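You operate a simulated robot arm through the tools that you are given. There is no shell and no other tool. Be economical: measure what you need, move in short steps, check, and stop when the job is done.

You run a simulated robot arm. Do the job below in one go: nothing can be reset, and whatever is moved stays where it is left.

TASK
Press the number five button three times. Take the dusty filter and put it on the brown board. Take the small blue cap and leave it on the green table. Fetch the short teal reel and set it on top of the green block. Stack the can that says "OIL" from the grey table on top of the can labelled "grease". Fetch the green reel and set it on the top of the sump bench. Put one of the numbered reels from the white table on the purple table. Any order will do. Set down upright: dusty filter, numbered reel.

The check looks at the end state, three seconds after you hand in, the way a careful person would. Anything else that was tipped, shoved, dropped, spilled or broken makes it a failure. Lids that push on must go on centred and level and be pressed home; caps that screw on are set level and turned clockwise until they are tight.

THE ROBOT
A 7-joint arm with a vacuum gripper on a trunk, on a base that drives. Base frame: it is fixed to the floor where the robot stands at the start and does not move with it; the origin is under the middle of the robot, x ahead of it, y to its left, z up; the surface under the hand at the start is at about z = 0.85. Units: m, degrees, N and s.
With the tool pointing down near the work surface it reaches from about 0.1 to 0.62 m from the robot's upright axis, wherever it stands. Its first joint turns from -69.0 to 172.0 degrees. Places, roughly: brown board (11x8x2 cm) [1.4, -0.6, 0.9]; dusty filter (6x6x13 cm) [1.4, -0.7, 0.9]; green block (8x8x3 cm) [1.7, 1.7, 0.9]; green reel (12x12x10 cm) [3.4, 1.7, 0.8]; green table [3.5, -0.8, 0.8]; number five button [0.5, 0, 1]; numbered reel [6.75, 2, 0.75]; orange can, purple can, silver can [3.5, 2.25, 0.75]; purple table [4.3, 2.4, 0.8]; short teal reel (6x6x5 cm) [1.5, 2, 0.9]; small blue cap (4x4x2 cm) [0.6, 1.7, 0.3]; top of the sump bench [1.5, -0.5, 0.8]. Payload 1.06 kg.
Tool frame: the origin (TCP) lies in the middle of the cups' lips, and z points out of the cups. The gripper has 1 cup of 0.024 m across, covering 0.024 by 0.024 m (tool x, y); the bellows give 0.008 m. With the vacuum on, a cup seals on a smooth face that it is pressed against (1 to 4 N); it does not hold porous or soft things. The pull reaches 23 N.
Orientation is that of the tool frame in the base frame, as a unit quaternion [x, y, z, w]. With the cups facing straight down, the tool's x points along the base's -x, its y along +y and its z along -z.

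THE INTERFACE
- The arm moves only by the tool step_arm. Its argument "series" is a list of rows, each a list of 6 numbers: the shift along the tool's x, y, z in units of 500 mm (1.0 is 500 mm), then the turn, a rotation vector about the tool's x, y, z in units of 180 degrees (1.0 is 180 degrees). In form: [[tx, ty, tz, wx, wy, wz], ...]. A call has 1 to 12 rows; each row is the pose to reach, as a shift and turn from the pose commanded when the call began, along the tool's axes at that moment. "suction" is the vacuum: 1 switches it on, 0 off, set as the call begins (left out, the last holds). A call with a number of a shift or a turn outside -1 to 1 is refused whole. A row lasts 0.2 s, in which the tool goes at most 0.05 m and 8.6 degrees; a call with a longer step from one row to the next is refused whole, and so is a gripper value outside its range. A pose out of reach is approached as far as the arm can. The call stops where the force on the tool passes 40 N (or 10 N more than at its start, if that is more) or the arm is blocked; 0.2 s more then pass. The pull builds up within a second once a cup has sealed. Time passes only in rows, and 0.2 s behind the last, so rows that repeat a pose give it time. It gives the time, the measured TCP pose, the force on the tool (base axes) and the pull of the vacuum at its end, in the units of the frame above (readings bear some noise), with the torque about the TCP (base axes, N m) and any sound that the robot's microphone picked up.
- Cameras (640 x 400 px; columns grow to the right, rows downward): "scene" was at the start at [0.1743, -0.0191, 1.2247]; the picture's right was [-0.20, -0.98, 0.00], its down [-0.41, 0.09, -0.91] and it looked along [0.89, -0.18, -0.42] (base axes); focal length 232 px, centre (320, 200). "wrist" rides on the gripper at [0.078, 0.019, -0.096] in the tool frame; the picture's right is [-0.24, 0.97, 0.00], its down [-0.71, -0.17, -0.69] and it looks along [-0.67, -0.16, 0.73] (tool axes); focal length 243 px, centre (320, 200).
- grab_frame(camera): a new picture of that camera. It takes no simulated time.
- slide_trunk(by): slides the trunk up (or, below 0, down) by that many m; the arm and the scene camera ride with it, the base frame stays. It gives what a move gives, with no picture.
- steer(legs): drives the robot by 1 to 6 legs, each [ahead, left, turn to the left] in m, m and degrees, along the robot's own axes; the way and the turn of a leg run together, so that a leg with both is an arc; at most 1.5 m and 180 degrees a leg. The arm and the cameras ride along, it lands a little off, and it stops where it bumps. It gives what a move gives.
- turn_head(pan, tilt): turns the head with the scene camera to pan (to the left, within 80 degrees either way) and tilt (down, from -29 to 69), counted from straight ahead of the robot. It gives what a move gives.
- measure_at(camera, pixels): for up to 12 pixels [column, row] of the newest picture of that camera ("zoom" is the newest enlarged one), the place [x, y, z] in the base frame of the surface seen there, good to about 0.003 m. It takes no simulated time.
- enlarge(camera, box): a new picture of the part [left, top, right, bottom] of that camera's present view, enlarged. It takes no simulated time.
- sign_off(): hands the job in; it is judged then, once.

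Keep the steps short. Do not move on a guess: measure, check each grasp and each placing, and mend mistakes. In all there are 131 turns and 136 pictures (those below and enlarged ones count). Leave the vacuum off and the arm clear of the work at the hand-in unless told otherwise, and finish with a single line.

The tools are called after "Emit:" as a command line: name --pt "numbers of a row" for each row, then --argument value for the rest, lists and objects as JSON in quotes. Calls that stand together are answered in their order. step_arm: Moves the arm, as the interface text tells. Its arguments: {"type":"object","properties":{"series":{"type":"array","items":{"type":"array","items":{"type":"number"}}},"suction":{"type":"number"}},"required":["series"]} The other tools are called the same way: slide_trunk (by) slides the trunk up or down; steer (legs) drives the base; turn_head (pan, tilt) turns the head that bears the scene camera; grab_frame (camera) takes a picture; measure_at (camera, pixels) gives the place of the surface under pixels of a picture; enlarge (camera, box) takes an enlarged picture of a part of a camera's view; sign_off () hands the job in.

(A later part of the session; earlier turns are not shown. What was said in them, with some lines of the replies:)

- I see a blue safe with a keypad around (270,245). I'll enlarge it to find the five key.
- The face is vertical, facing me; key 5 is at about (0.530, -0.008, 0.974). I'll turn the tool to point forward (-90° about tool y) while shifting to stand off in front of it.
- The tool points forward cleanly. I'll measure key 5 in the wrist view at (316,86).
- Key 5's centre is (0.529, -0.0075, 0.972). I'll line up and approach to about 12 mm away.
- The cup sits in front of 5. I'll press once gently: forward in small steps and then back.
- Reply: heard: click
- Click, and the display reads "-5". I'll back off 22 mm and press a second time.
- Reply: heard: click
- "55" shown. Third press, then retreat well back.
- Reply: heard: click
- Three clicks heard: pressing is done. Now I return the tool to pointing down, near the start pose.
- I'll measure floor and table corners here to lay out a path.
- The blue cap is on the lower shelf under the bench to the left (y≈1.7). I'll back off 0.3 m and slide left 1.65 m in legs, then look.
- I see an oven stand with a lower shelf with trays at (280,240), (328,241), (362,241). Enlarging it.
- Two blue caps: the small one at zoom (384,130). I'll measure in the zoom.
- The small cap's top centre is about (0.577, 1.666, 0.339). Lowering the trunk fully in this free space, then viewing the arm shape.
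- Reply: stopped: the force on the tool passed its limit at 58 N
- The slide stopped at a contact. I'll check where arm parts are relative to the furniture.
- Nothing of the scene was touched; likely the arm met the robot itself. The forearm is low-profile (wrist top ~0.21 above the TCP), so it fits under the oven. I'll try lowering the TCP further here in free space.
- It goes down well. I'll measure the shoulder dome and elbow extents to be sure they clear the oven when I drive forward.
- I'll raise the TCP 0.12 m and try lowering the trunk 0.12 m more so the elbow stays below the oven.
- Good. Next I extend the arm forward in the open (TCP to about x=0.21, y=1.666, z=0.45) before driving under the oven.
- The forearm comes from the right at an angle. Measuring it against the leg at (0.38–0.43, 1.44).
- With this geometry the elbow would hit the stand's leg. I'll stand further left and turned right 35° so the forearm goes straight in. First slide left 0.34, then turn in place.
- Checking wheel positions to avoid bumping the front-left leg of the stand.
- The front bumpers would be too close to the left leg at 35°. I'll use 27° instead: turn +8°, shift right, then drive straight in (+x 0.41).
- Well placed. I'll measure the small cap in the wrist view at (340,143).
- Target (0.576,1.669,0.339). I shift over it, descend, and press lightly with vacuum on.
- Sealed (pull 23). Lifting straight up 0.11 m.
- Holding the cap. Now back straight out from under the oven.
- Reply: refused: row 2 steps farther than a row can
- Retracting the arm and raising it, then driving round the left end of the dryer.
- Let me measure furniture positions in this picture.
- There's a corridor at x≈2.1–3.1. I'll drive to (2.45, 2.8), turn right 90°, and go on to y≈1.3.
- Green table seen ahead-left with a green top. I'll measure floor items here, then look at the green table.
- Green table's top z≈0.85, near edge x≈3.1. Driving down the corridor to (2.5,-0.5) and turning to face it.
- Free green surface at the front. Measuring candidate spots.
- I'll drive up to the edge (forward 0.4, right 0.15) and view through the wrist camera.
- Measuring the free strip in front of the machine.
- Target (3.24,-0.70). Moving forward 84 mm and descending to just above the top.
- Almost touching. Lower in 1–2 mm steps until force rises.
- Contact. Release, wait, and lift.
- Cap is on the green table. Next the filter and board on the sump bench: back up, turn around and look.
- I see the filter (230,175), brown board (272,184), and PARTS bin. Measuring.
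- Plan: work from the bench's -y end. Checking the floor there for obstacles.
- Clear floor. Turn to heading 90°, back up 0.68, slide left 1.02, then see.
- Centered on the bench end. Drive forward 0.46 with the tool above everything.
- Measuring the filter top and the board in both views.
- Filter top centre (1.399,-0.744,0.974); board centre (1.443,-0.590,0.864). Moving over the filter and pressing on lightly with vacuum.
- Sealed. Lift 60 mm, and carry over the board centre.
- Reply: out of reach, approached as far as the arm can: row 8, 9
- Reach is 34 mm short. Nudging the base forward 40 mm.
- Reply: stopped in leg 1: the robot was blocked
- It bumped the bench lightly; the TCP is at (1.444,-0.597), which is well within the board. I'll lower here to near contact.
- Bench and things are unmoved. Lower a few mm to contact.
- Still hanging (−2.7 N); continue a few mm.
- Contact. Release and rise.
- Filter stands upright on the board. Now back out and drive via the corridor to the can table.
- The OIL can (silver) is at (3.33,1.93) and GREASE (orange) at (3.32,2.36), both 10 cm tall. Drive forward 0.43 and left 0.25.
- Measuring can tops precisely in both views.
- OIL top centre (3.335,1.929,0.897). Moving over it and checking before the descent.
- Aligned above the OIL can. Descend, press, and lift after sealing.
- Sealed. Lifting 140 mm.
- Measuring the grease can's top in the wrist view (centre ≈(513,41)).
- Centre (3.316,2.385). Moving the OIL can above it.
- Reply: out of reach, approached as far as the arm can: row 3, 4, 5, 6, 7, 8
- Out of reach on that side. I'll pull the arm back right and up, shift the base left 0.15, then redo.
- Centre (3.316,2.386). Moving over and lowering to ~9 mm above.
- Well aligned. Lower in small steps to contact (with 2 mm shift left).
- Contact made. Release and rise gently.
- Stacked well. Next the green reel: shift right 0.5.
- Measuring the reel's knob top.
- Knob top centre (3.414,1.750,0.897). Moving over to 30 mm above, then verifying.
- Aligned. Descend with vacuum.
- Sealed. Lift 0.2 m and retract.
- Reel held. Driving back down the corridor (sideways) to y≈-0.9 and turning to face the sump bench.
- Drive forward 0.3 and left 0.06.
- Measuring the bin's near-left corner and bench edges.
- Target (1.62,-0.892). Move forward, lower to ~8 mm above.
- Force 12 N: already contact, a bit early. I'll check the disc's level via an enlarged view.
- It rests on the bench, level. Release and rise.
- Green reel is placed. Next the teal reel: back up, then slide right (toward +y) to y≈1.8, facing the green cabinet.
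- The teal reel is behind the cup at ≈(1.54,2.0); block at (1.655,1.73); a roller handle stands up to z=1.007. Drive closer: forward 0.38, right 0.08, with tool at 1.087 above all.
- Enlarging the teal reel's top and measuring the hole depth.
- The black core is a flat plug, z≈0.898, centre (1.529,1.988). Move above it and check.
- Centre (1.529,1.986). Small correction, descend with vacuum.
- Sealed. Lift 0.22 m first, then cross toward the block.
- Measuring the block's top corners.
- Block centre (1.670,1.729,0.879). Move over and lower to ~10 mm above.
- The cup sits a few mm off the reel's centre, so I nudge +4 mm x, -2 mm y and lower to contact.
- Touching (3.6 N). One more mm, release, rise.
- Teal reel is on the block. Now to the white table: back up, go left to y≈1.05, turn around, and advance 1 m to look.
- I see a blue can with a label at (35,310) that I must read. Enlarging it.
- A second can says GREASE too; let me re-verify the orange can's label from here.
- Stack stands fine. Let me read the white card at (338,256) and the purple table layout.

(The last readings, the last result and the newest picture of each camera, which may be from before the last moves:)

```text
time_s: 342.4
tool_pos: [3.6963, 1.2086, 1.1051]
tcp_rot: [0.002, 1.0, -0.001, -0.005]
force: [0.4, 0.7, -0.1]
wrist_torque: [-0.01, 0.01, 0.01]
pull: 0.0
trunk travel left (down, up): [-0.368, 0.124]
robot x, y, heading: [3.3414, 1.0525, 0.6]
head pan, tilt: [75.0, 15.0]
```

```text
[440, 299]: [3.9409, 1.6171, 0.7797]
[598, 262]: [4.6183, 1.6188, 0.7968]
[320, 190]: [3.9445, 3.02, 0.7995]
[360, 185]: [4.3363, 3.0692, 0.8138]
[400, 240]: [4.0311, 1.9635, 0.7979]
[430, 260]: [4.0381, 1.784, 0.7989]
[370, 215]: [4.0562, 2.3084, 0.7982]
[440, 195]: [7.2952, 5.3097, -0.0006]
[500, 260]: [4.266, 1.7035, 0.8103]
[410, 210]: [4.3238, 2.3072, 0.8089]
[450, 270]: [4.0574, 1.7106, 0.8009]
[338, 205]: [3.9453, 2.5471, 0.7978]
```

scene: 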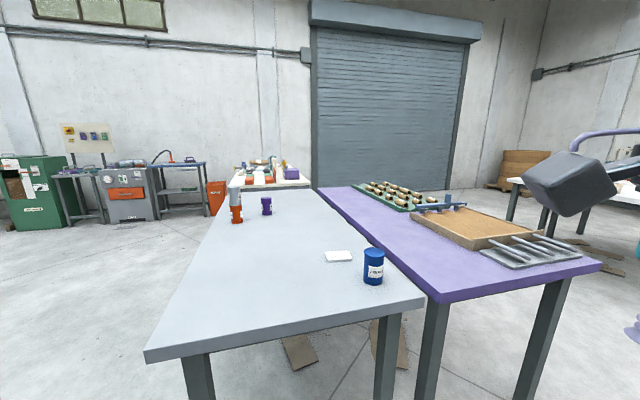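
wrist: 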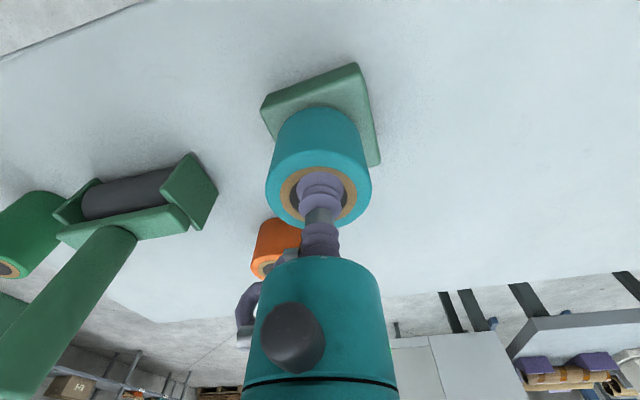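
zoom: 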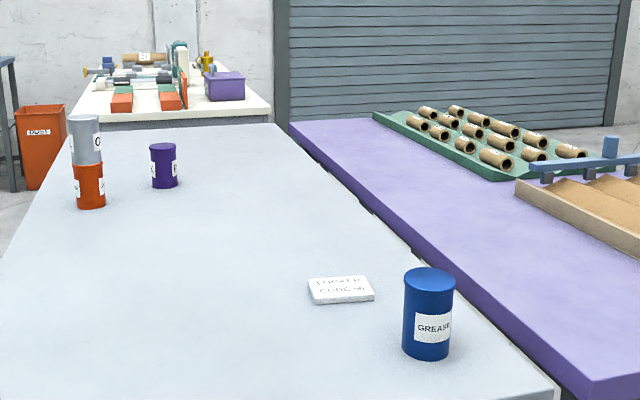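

Layout understood: purple table x 3.94–4.62, y ≥1.62, with a free strip at x≈4.05. Now drive on to the white table at (6.75, 2).

Emit:
steer --legs '[[1.45, -0.05, 0], [1.45, -0.05, 0], [0.45, 0, 0], [0, 0, 90]]'

Emit:
turn_head --pan 0 --tilt 30

Emit:
grab_frame --camera "scene"

```text
time_s: 362.5
tool_pos: [6.5439, 1.312, 1.1069]
tcp_rot: [-0.698, 0.716, -0.005, -0.004]
force: [0.6, -0.9, -0.1]
wrist_torque: [-0.02, 0.03, 0.0]
pull: 0.0
trunk travel left (down, up): [-0.368, 0.124]
robot x, y, heading: [6.6942, 0.958, 89.4]
head pan, tilt: [75.0, 15.0]
```

```text
time_s: 363.9
tool_pos: [6.5441, 1.3123, 1.1059]
tcp_rot: [-0.698, 0.716, -0.004, -0.003]
force: [-0.2, 0.0, 0.2]
wrist_torque: [-0.02, -0.02, -0.03]
pull: 0.0
trunk travel left (down, up): [-0.368, 0.124]
robot x, y, heading: [6.6946, 0.9553, 89.8]
head pan, tilt: [0.0, 30.0]
```

```text
42 pictures are left
```

scene: 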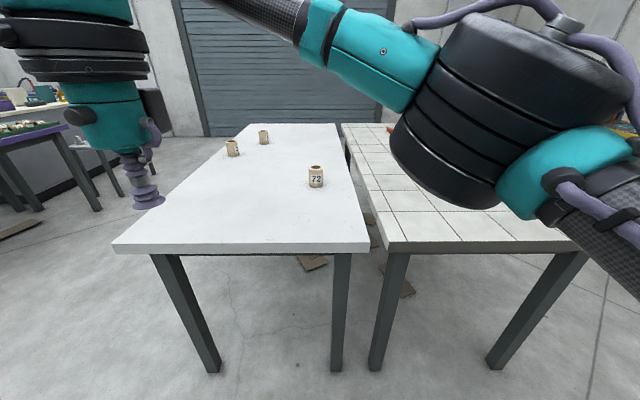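

Emit:
enlarge --camera "scene" --box '[210, 115, 350, 205]'

Emit:
measure_at --camera "scene" --pixels '[[316, 168], [316, 180], [316, 187], [232, 143], [263, 133], [115, 245], [368, 245], [312, 168], [321, 167]]'

```text
4.44 times, centred on (280, 160) of scene
```

zoom: 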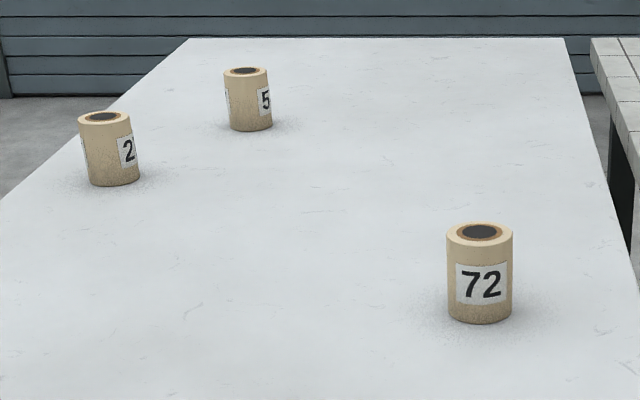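

```text
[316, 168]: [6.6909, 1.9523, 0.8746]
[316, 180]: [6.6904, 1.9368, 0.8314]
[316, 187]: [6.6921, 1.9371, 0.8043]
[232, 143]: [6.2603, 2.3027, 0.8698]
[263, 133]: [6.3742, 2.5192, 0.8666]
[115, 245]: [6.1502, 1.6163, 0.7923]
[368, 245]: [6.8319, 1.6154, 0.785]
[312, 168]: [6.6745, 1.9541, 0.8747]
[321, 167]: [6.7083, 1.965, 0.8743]
```

Reel "72" at (6.691,1.957), top 0.874. Drive forward 0.42 to reach it.

Emit:
steer --legs '[[0.42, 0, 0]]'

Emit:
grab_frame --camera "wrist"

Emit:
turn_head --pan 0 --tilt 40

Emit:
grab_frame --camera "scene"

```text
time_s: 366.5
tool_pos: [6.5489, 1.7306, 1.1053]
tcp_rot: [-0.699, 0.715, -0.005, -0.005]
force: [0.8, 0.2, -0.2]
wrist_torque: [0.01, -0.01, 0.01]
pull: 0.1
trunk travel left (down, up): [-0.368, 0.124]
robot x, y, heading: [6.6968, 1.3788, 89.7]
head pan, tilt: [0.0, 30.0]
```

```text
40 pictures are left
```

wrist: 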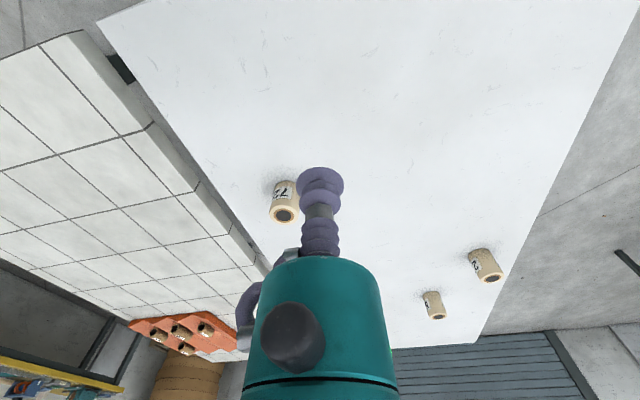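

```text
time_s: 367.2
tool_pos: [6.5492, 1.7313, 1.1058]
tcp_rot: [-0.699, 0.716, -0.005, -0.004]
force: [-0.2, -0.5, -0.1]
wrist_torque: [0.0, 0.0, 0.01]
pull: 0.0
trunk travel left (down, up): [-0.368, 0.124]
robot x, y, heading: [6.6974, 1.3771, 89.4]
head pan, tilt: [0.0, 40.0]
```

```text
39 pictures are left
```

scene: 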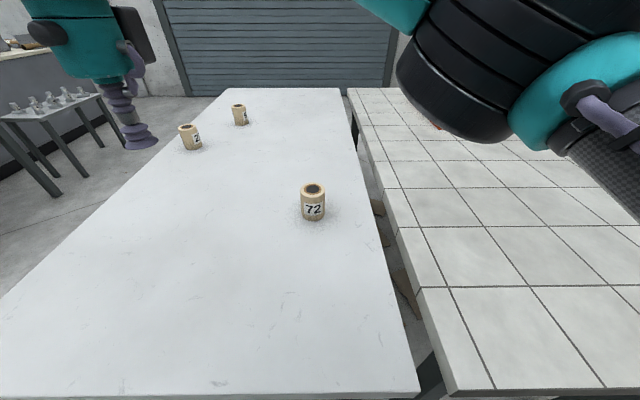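

Emit:
enlarge --camera "scene" --box '[288, 170, 338, 230]'

Emit:
measure_at --camera "scene" --pixels '[[313, 190], [306, 190], [320, 190], [313, 185], [313, 195], [302, 190], [324, 190]]'

Emit:
measure_at --camera "wrist" --pixels '[[284, 215], [276, 215], [292, 215], [284, 209], [284, 221]]'

```text
6.67 times, centred on (313, 200) of scene
```

zoom: 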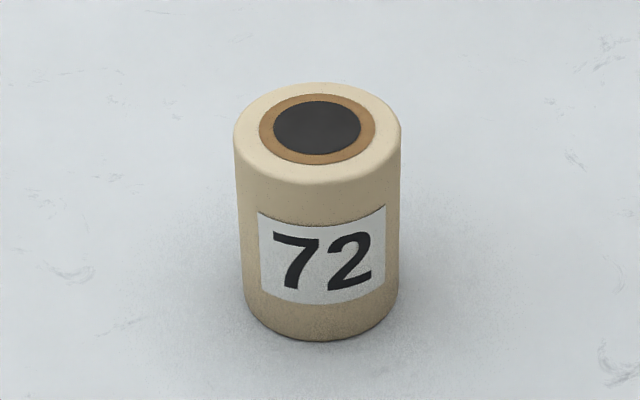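

```text
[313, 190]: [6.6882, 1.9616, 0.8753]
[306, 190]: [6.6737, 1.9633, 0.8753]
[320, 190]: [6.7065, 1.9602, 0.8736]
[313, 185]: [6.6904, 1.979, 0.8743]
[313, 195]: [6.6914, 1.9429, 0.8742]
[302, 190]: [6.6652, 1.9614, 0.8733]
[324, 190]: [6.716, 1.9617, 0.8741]
```

```text
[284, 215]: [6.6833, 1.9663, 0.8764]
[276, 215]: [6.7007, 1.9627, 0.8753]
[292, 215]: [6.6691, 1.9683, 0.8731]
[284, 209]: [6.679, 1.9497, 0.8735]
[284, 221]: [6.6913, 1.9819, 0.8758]
```

Centre (6.688,1.965,0.875). It's at the edge of reach, so nudge the base forward 25 mm and re-read.

Emit:
steer --legs '[[0.03, 0, 0]]'

```text
time_s: 368.1
tool_pos: [6.55, 1.7597, 1.1056]
tcp_rot: [-0.698, 0.716, -0.005, -0.003]
force: [0.1, -0.3, -0.9]
wrist_torque: [-0.03, 0.0, 0.03]
pull: 0.1
trunk travel left (down, up): [-0.368, 0.124]
robot x, y, heading: [6.6988, 1.4079, 89.3]
head pan, tilt: [0.0, 40.0]
```

Emit:
step_arm --pt "-0.08 -0.05 0 0 0 0" --pt "-0.16 -0.1 0 0 0 0" --pt "-0.24 -0.15 0 0 0 0" --pt "-0.32 -0.2 0 0 0 0" --pt "-0.39 -0.25 0 0 0 0" --pt "-0.417 -0.265 0.05 0 0 0" --pt "-0.417 -0.265 0.14 0 0 0" --pt "-0.417 -0.265 0.23 0 0 0" --pt "-0.417 -0.265 0.32 0 0 0" --pt "-0.417 -0.265 0.38 0 0 0" --pt "-0.417 -0.265 0.38 0 0 0"

Emit:
grab_frame --camera "wrist"

```text
time_s: 370.5
tool_pos: [6.6869, 1.9635, 0.914]
tcp_rot: [-0.698, 0.716, -0.005, -0.004]
force: [-0.1, 0.1, -0.4]
wrist_torque: [-0.01, 0.0, -0.04]
pull: 0.1
trunk travel left (down, up): [-0.368, 0.124]
robot x, y, heading: [6.6975, 1.4038, 89.2]
head pan, tilt: [0.0, 40.0]
```

```text
37 pictures are left
```

wrist: 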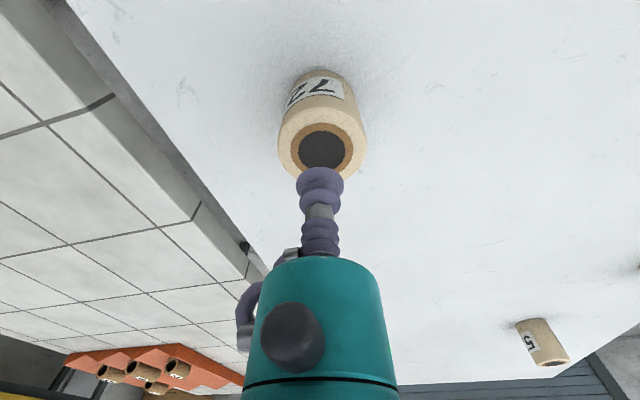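

Emit:
measure_at --camera "wrist" --pixels '[[322, 150], [300, 150], [345, 150], [322, 132]]'

```text
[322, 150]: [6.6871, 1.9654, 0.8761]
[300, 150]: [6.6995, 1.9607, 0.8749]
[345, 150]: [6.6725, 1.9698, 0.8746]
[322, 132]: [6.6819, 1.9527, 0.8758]
```

Centre (6.687,1.966). Nudge 3 mm forward, descend with vacuum.

Emit:
step_arm --pt "-0.007 0 0.04 0 0 0" --pt "-0.007 0 0.07 0 0 0" --pt "-0.007 0 0.08 0 0 0" --pt "-0.007 0 0.086 0 0 0" --pt "-0.007 0 0.086 0 0 0" --pt "-0.007 0 0.086 0 0 0" --pt "-0.007 0 0.086 0 0 0" --suction 1

```text
time_s: 372.1
tool_pos: [6.6878, 1.9664, 0.8718]
tcp_rot: [-0.698, 0.716, -0.004, -0.002]
force: [-0.7, 1.5, 16.1]
wrist_torque: [0.1, 0.01, -0.03]
pull: 22.9
trunk travel left (down, up): [-0.368, 0.124]
robot x, y, heading: [6.697, 1.4048, 89.3]
head pan, tilt: [0.0, 40.0]
```

Sealed. Lift 0.2 m and retract 0.15 m.

Emit:
step_arm --pt "0 0 -0.04 0 0 0" --pt "0 0 -0.12 0 0 0" --pt "0 0 -0.2 0 0 0" --pt "0 0 -0.28 0 0 0" --pt "0 0 -0.36 0 0 0" --pt "0 0 -0.42 0 0 0" --pt "0.08 0 -0.42 0 0 0" --pt "0.16 0 -0.42 0 0 0" --pt "0.24 0 -0.42 0 0 0" --pt "0.3 0 -0.42 0 0 0" --pt "0.3 0 -0.42 0 0 0"

Emit:
grab_frame --camera "scene"

```text
time_s: 374.5
tool_pos: [6.6841, 1.8181, 1.0822]
tcp_rot: [-0.698, 0.716, -0.004, -0.004]
force: [-0.5, -0.5, -1.1]
wrist_torque: [0.0, 0.01, 0.0]
pull: 22.6
trunk travel left (down, up): [-0.368, 0.124]
robot x, y, heading: [6.6984, 1.4049, 89.7]
head pan, tilt: [0.0, 40.0]
```

```text
36 pictures are left
```

scene: 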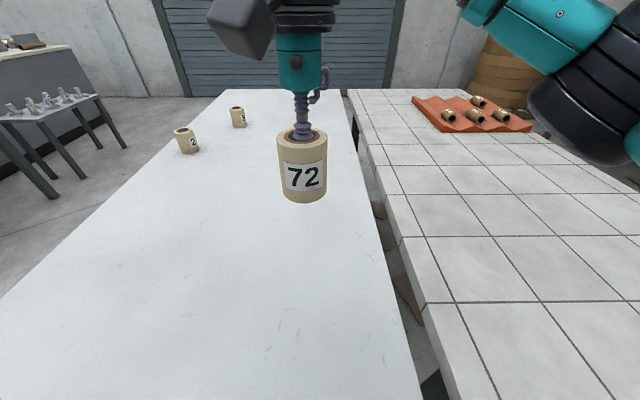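

Held. Drive back to y≈0.98 and slide left 2.6 m to face the purple table's end.

Emit:
steer --legs '[[-0.42, 0, 0], [0, 1.3, 0], [0, 1.3, 0]]'

Emit:
grab_frame --camera "scene"

```text
time_s: 399.5
tool_pos: [4.0857, 1.4327, 1.0817]
tcp_rot: [-0.696, 0.718, -0.005, -0.003]
force: [-0.6, 0.3, -1.6]
wrist_torque: [-0.02, -0.03, -0.01]
pull: 22.3
trunk travel left (down, up): [-0.368, 0.124]
robot x, y, heading: [4.0962, 1.0239, 89.0]
head pan, tilt: [0.0, 40.0]
```

```text
35 pictures are left
```

scene: 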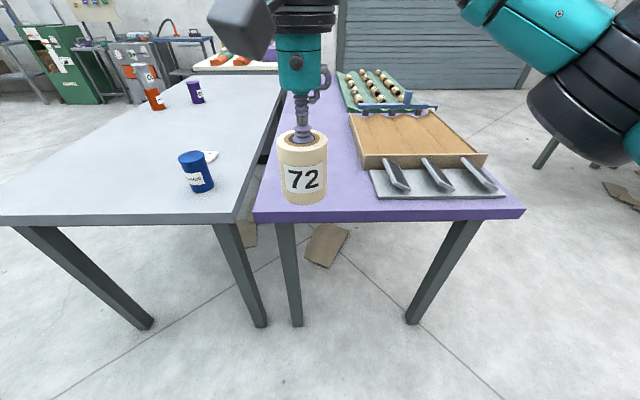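

Measuring the free strip between the table's left edge and the tray.

Emit:
measure_at --camera "scene" --pixels '[[377, 197], [370, 170], [357, 150], [350, 115], [256, 218], [340, 200], [345, 180], [335, 150]]'

Emit:
steer --legs '[[0.27, 0, 1]]'

Emit:
grab_frame --camera "scene"

Emit:
grab_frame --camera "wrist"

```text
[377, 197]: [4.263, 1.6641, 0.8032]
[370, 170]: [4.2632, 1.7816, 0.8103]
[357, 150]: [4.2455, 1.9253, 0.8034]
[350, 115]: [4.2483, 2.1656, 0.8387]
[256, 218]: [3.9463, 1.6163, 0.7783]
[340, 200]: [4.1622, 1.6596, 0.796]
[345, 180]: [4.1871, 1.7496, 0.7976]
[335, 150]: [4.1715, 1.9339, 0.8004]
```

```text
time_s: 401.4
tool_pos: [4.0809, 1.701, 1.0832]
tcp_rot: [-0.702, 0.713, -0.005, -0.003]
force: [0.6, 0.9, -1.3]
wrist_torque: [-0.01, 0.01, -0.01]
pull: 23.3
trunk travel left (down, up): [-0.368, 0.124]
robot x, y, heading: [4.0986, 1.2862, 89.6]
head pan, tilt: [0.0, 40.0]
```

```text
34 pictures are left
```

scene: 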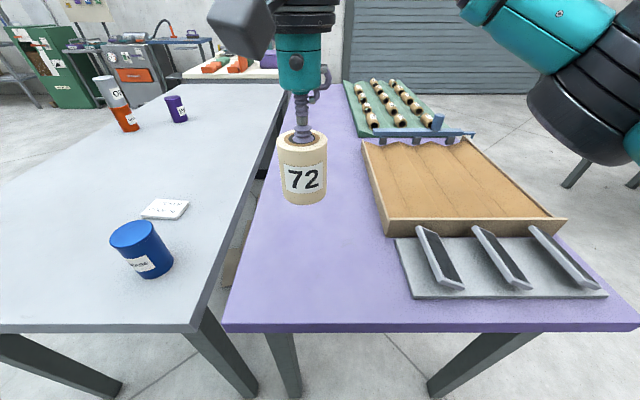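

```text
33 pictures are left
```

wrist: 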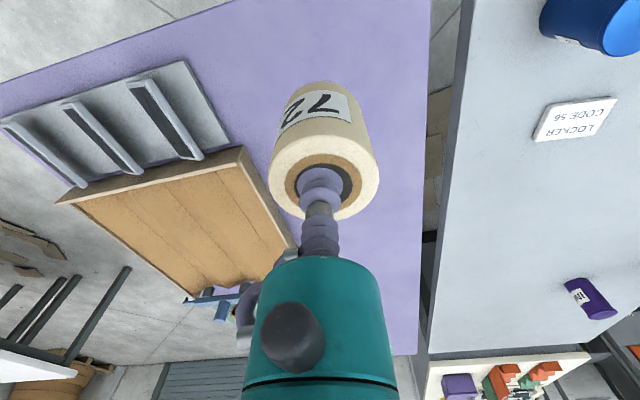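

Place at (4.09,1.80). Move forward 0.1 and lower to ~8 mm above.

Emit:
step_arm --pt "-0.08 -0.01 0 0 0 0" --pt "-0.16 -0.02 0 0 0 0" --pt "-0.2 -0.02 0.05 0 0 0" --pt "-0.2 -0.02 0.14 0 0 0" --pt "-0.2 -0.02 0.23 0 0 0" --pt "-0.2 -0.02 0.31 0 0 0" --pt "-0.2 -0.02 0.37 0 0 0" --pt "-0.2 -0.02 0.4 0 0 0" --pt "-0.2 -0.02 0.408 0 0 0" --pt "-0.2 -0.02 0.408 0 0 0"

Emit:
grab_frame --camera "scene"

```text
time_s: 403.6
tool_pos: [4.0927, 1.7987, 0.8768]
tcp_rot: [-0.701, 0.713, -0.005, -0.003]
force: [0.5, -0.5, -1.4]
wrist_torque: [-0.04, 0.02, 0.0]
pull: 22.9
trunk travel left (down, up): [-0.368, 0.124]
robot x, y, heading: [4.0975, 1.2893, 89.9]
head pan, tilt: [0.0, 40.0]
```

```text
32 pictures are left
```

scene: 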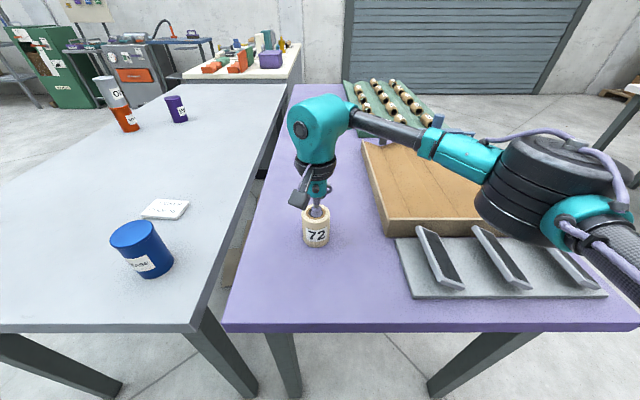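

Lower to contact.

Emit:
step_arm --pt "0 0 0.004 0 0 0" --pt "0 0 0.008 0 0 0" --pt "0 0 0.01 0 0 0" --pt "0 0 0.01 0 0 0"

```text
time_s: 404.6
tool_pos: [4.093, 1.7969, 0.8731]
tcp_rot: [-0.701, 0.713, -0.003, -0.003]
force: [1.3, -0.5, 16.9]
wrist_torque: [0.07, 0.02, 0.04]
pull: 22.5
trunk travel left (down, up): [-0.368, 0.124]
robot x, y, heading: [4.0991, 1.289, 89.8]
head pan, tilt: [0.0, 40.0]
```

Contact. Release and rise.

Emit:
step_arm --pt "0 0 -0.003 0 0 0" --pt "0 0 -0.003 0 0 0" --pt "0 0 -0.003 0 0 0" --pt "0 0 -0.003 0 0 0" --pt "0 0 -0.003 0 0 0" --pt "0 0 -0.04 0 0 0" --pt "0 0 -0.12 0 0 0" --pt "0 0 -0.2 0 0 0" --pt "0 0 -0.28 0 0 0" --pt "0 0 -0.36 0 0 0" --pt "0.08 0 -0.4 0 0 0" --pt "0.16 0 -0.4 0 0 0" --suction 0

Emit:
grab_frame --camera "scene"

```text
time_s: 407.2
tool_pos: [4.0909, 1.7184, 1.0755]
tcp_rot: [-0.701, 0.713, -0.005, -0.002]
force: [1.0, 0.9, -0.5]
wrist_torque: [-0.03, -0.01, 0.02]
pull: 0.0
trunk travel left (down, up): [-0.368, 0.124]
robot x, y, heading: [4.0998, 1.2899, 90.0]
head pan, tilt: [0.0, 40.0]
```

```text
31 pictures are left
```

scene: 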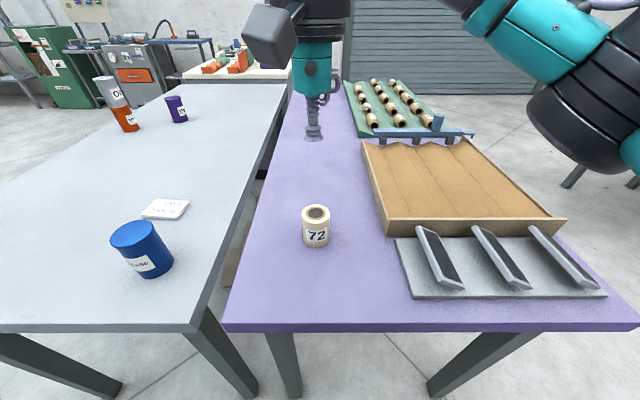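

Reel 72 stands on the purple table. Let me enlarge the orange can's label to confirm it.

Emit:
enlarge --camera "scene" --box '[80, 65, 150, 140]'

Emit:
enlarge --camera "scene" --box '[100, 210, 190, 290]'

```text
5.33 times, centred on (115, 102) of scene
```

zoom: 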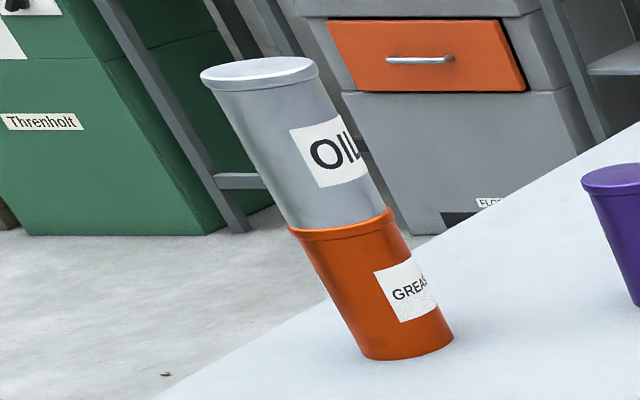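

```text
5.00 times, centred on (145, 250) of scene
```

zoom: 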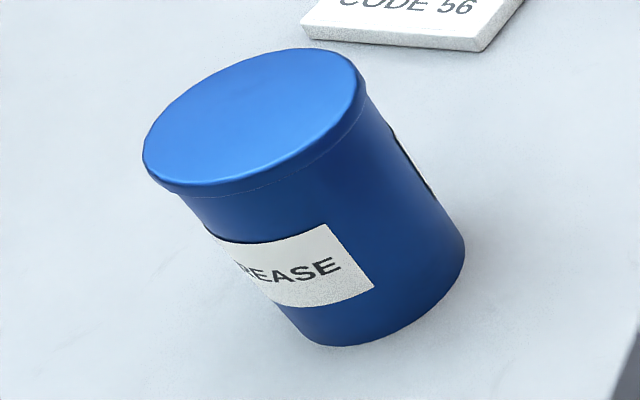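

The orange can is labelled GREASE and the stack stands. I'll back the robot away so the arm is clear and take a last look.

Emit:
steer --legs '[[-0.3, 0, 0]]'

Emit:
grab_frame --camera "scene"

```text
time_s: 409.2
tool_pos: [4.091, 1.4183, 1.0736]
tcp_rot: [-0.702, 0.712, -0.004, -0.003]
force: [0.4, -1.1, 0.5]
wrist_torque: [0.04, -0.02, 0.08]
pull: 0.1
trunk travel left (down, up): [-0.368, 0.124]
robot x, y, heading: [4.0997, 0.9837, 90.0]
head pan, tilt: [0.0, 40.0]
```

```text
28 pictures are left
```

scene: 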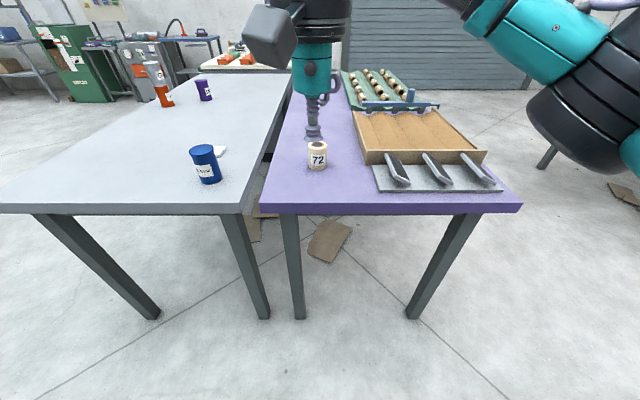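

Everything is in place, the vacuum is off and the arm is clear, so I'm handing in.

Emit:
sign_off

```text
The job is handed in.
```

All seven jobs are done and handed in; two cans on the grey table say "GREASE", and I stacked the OIL can on the orange one.
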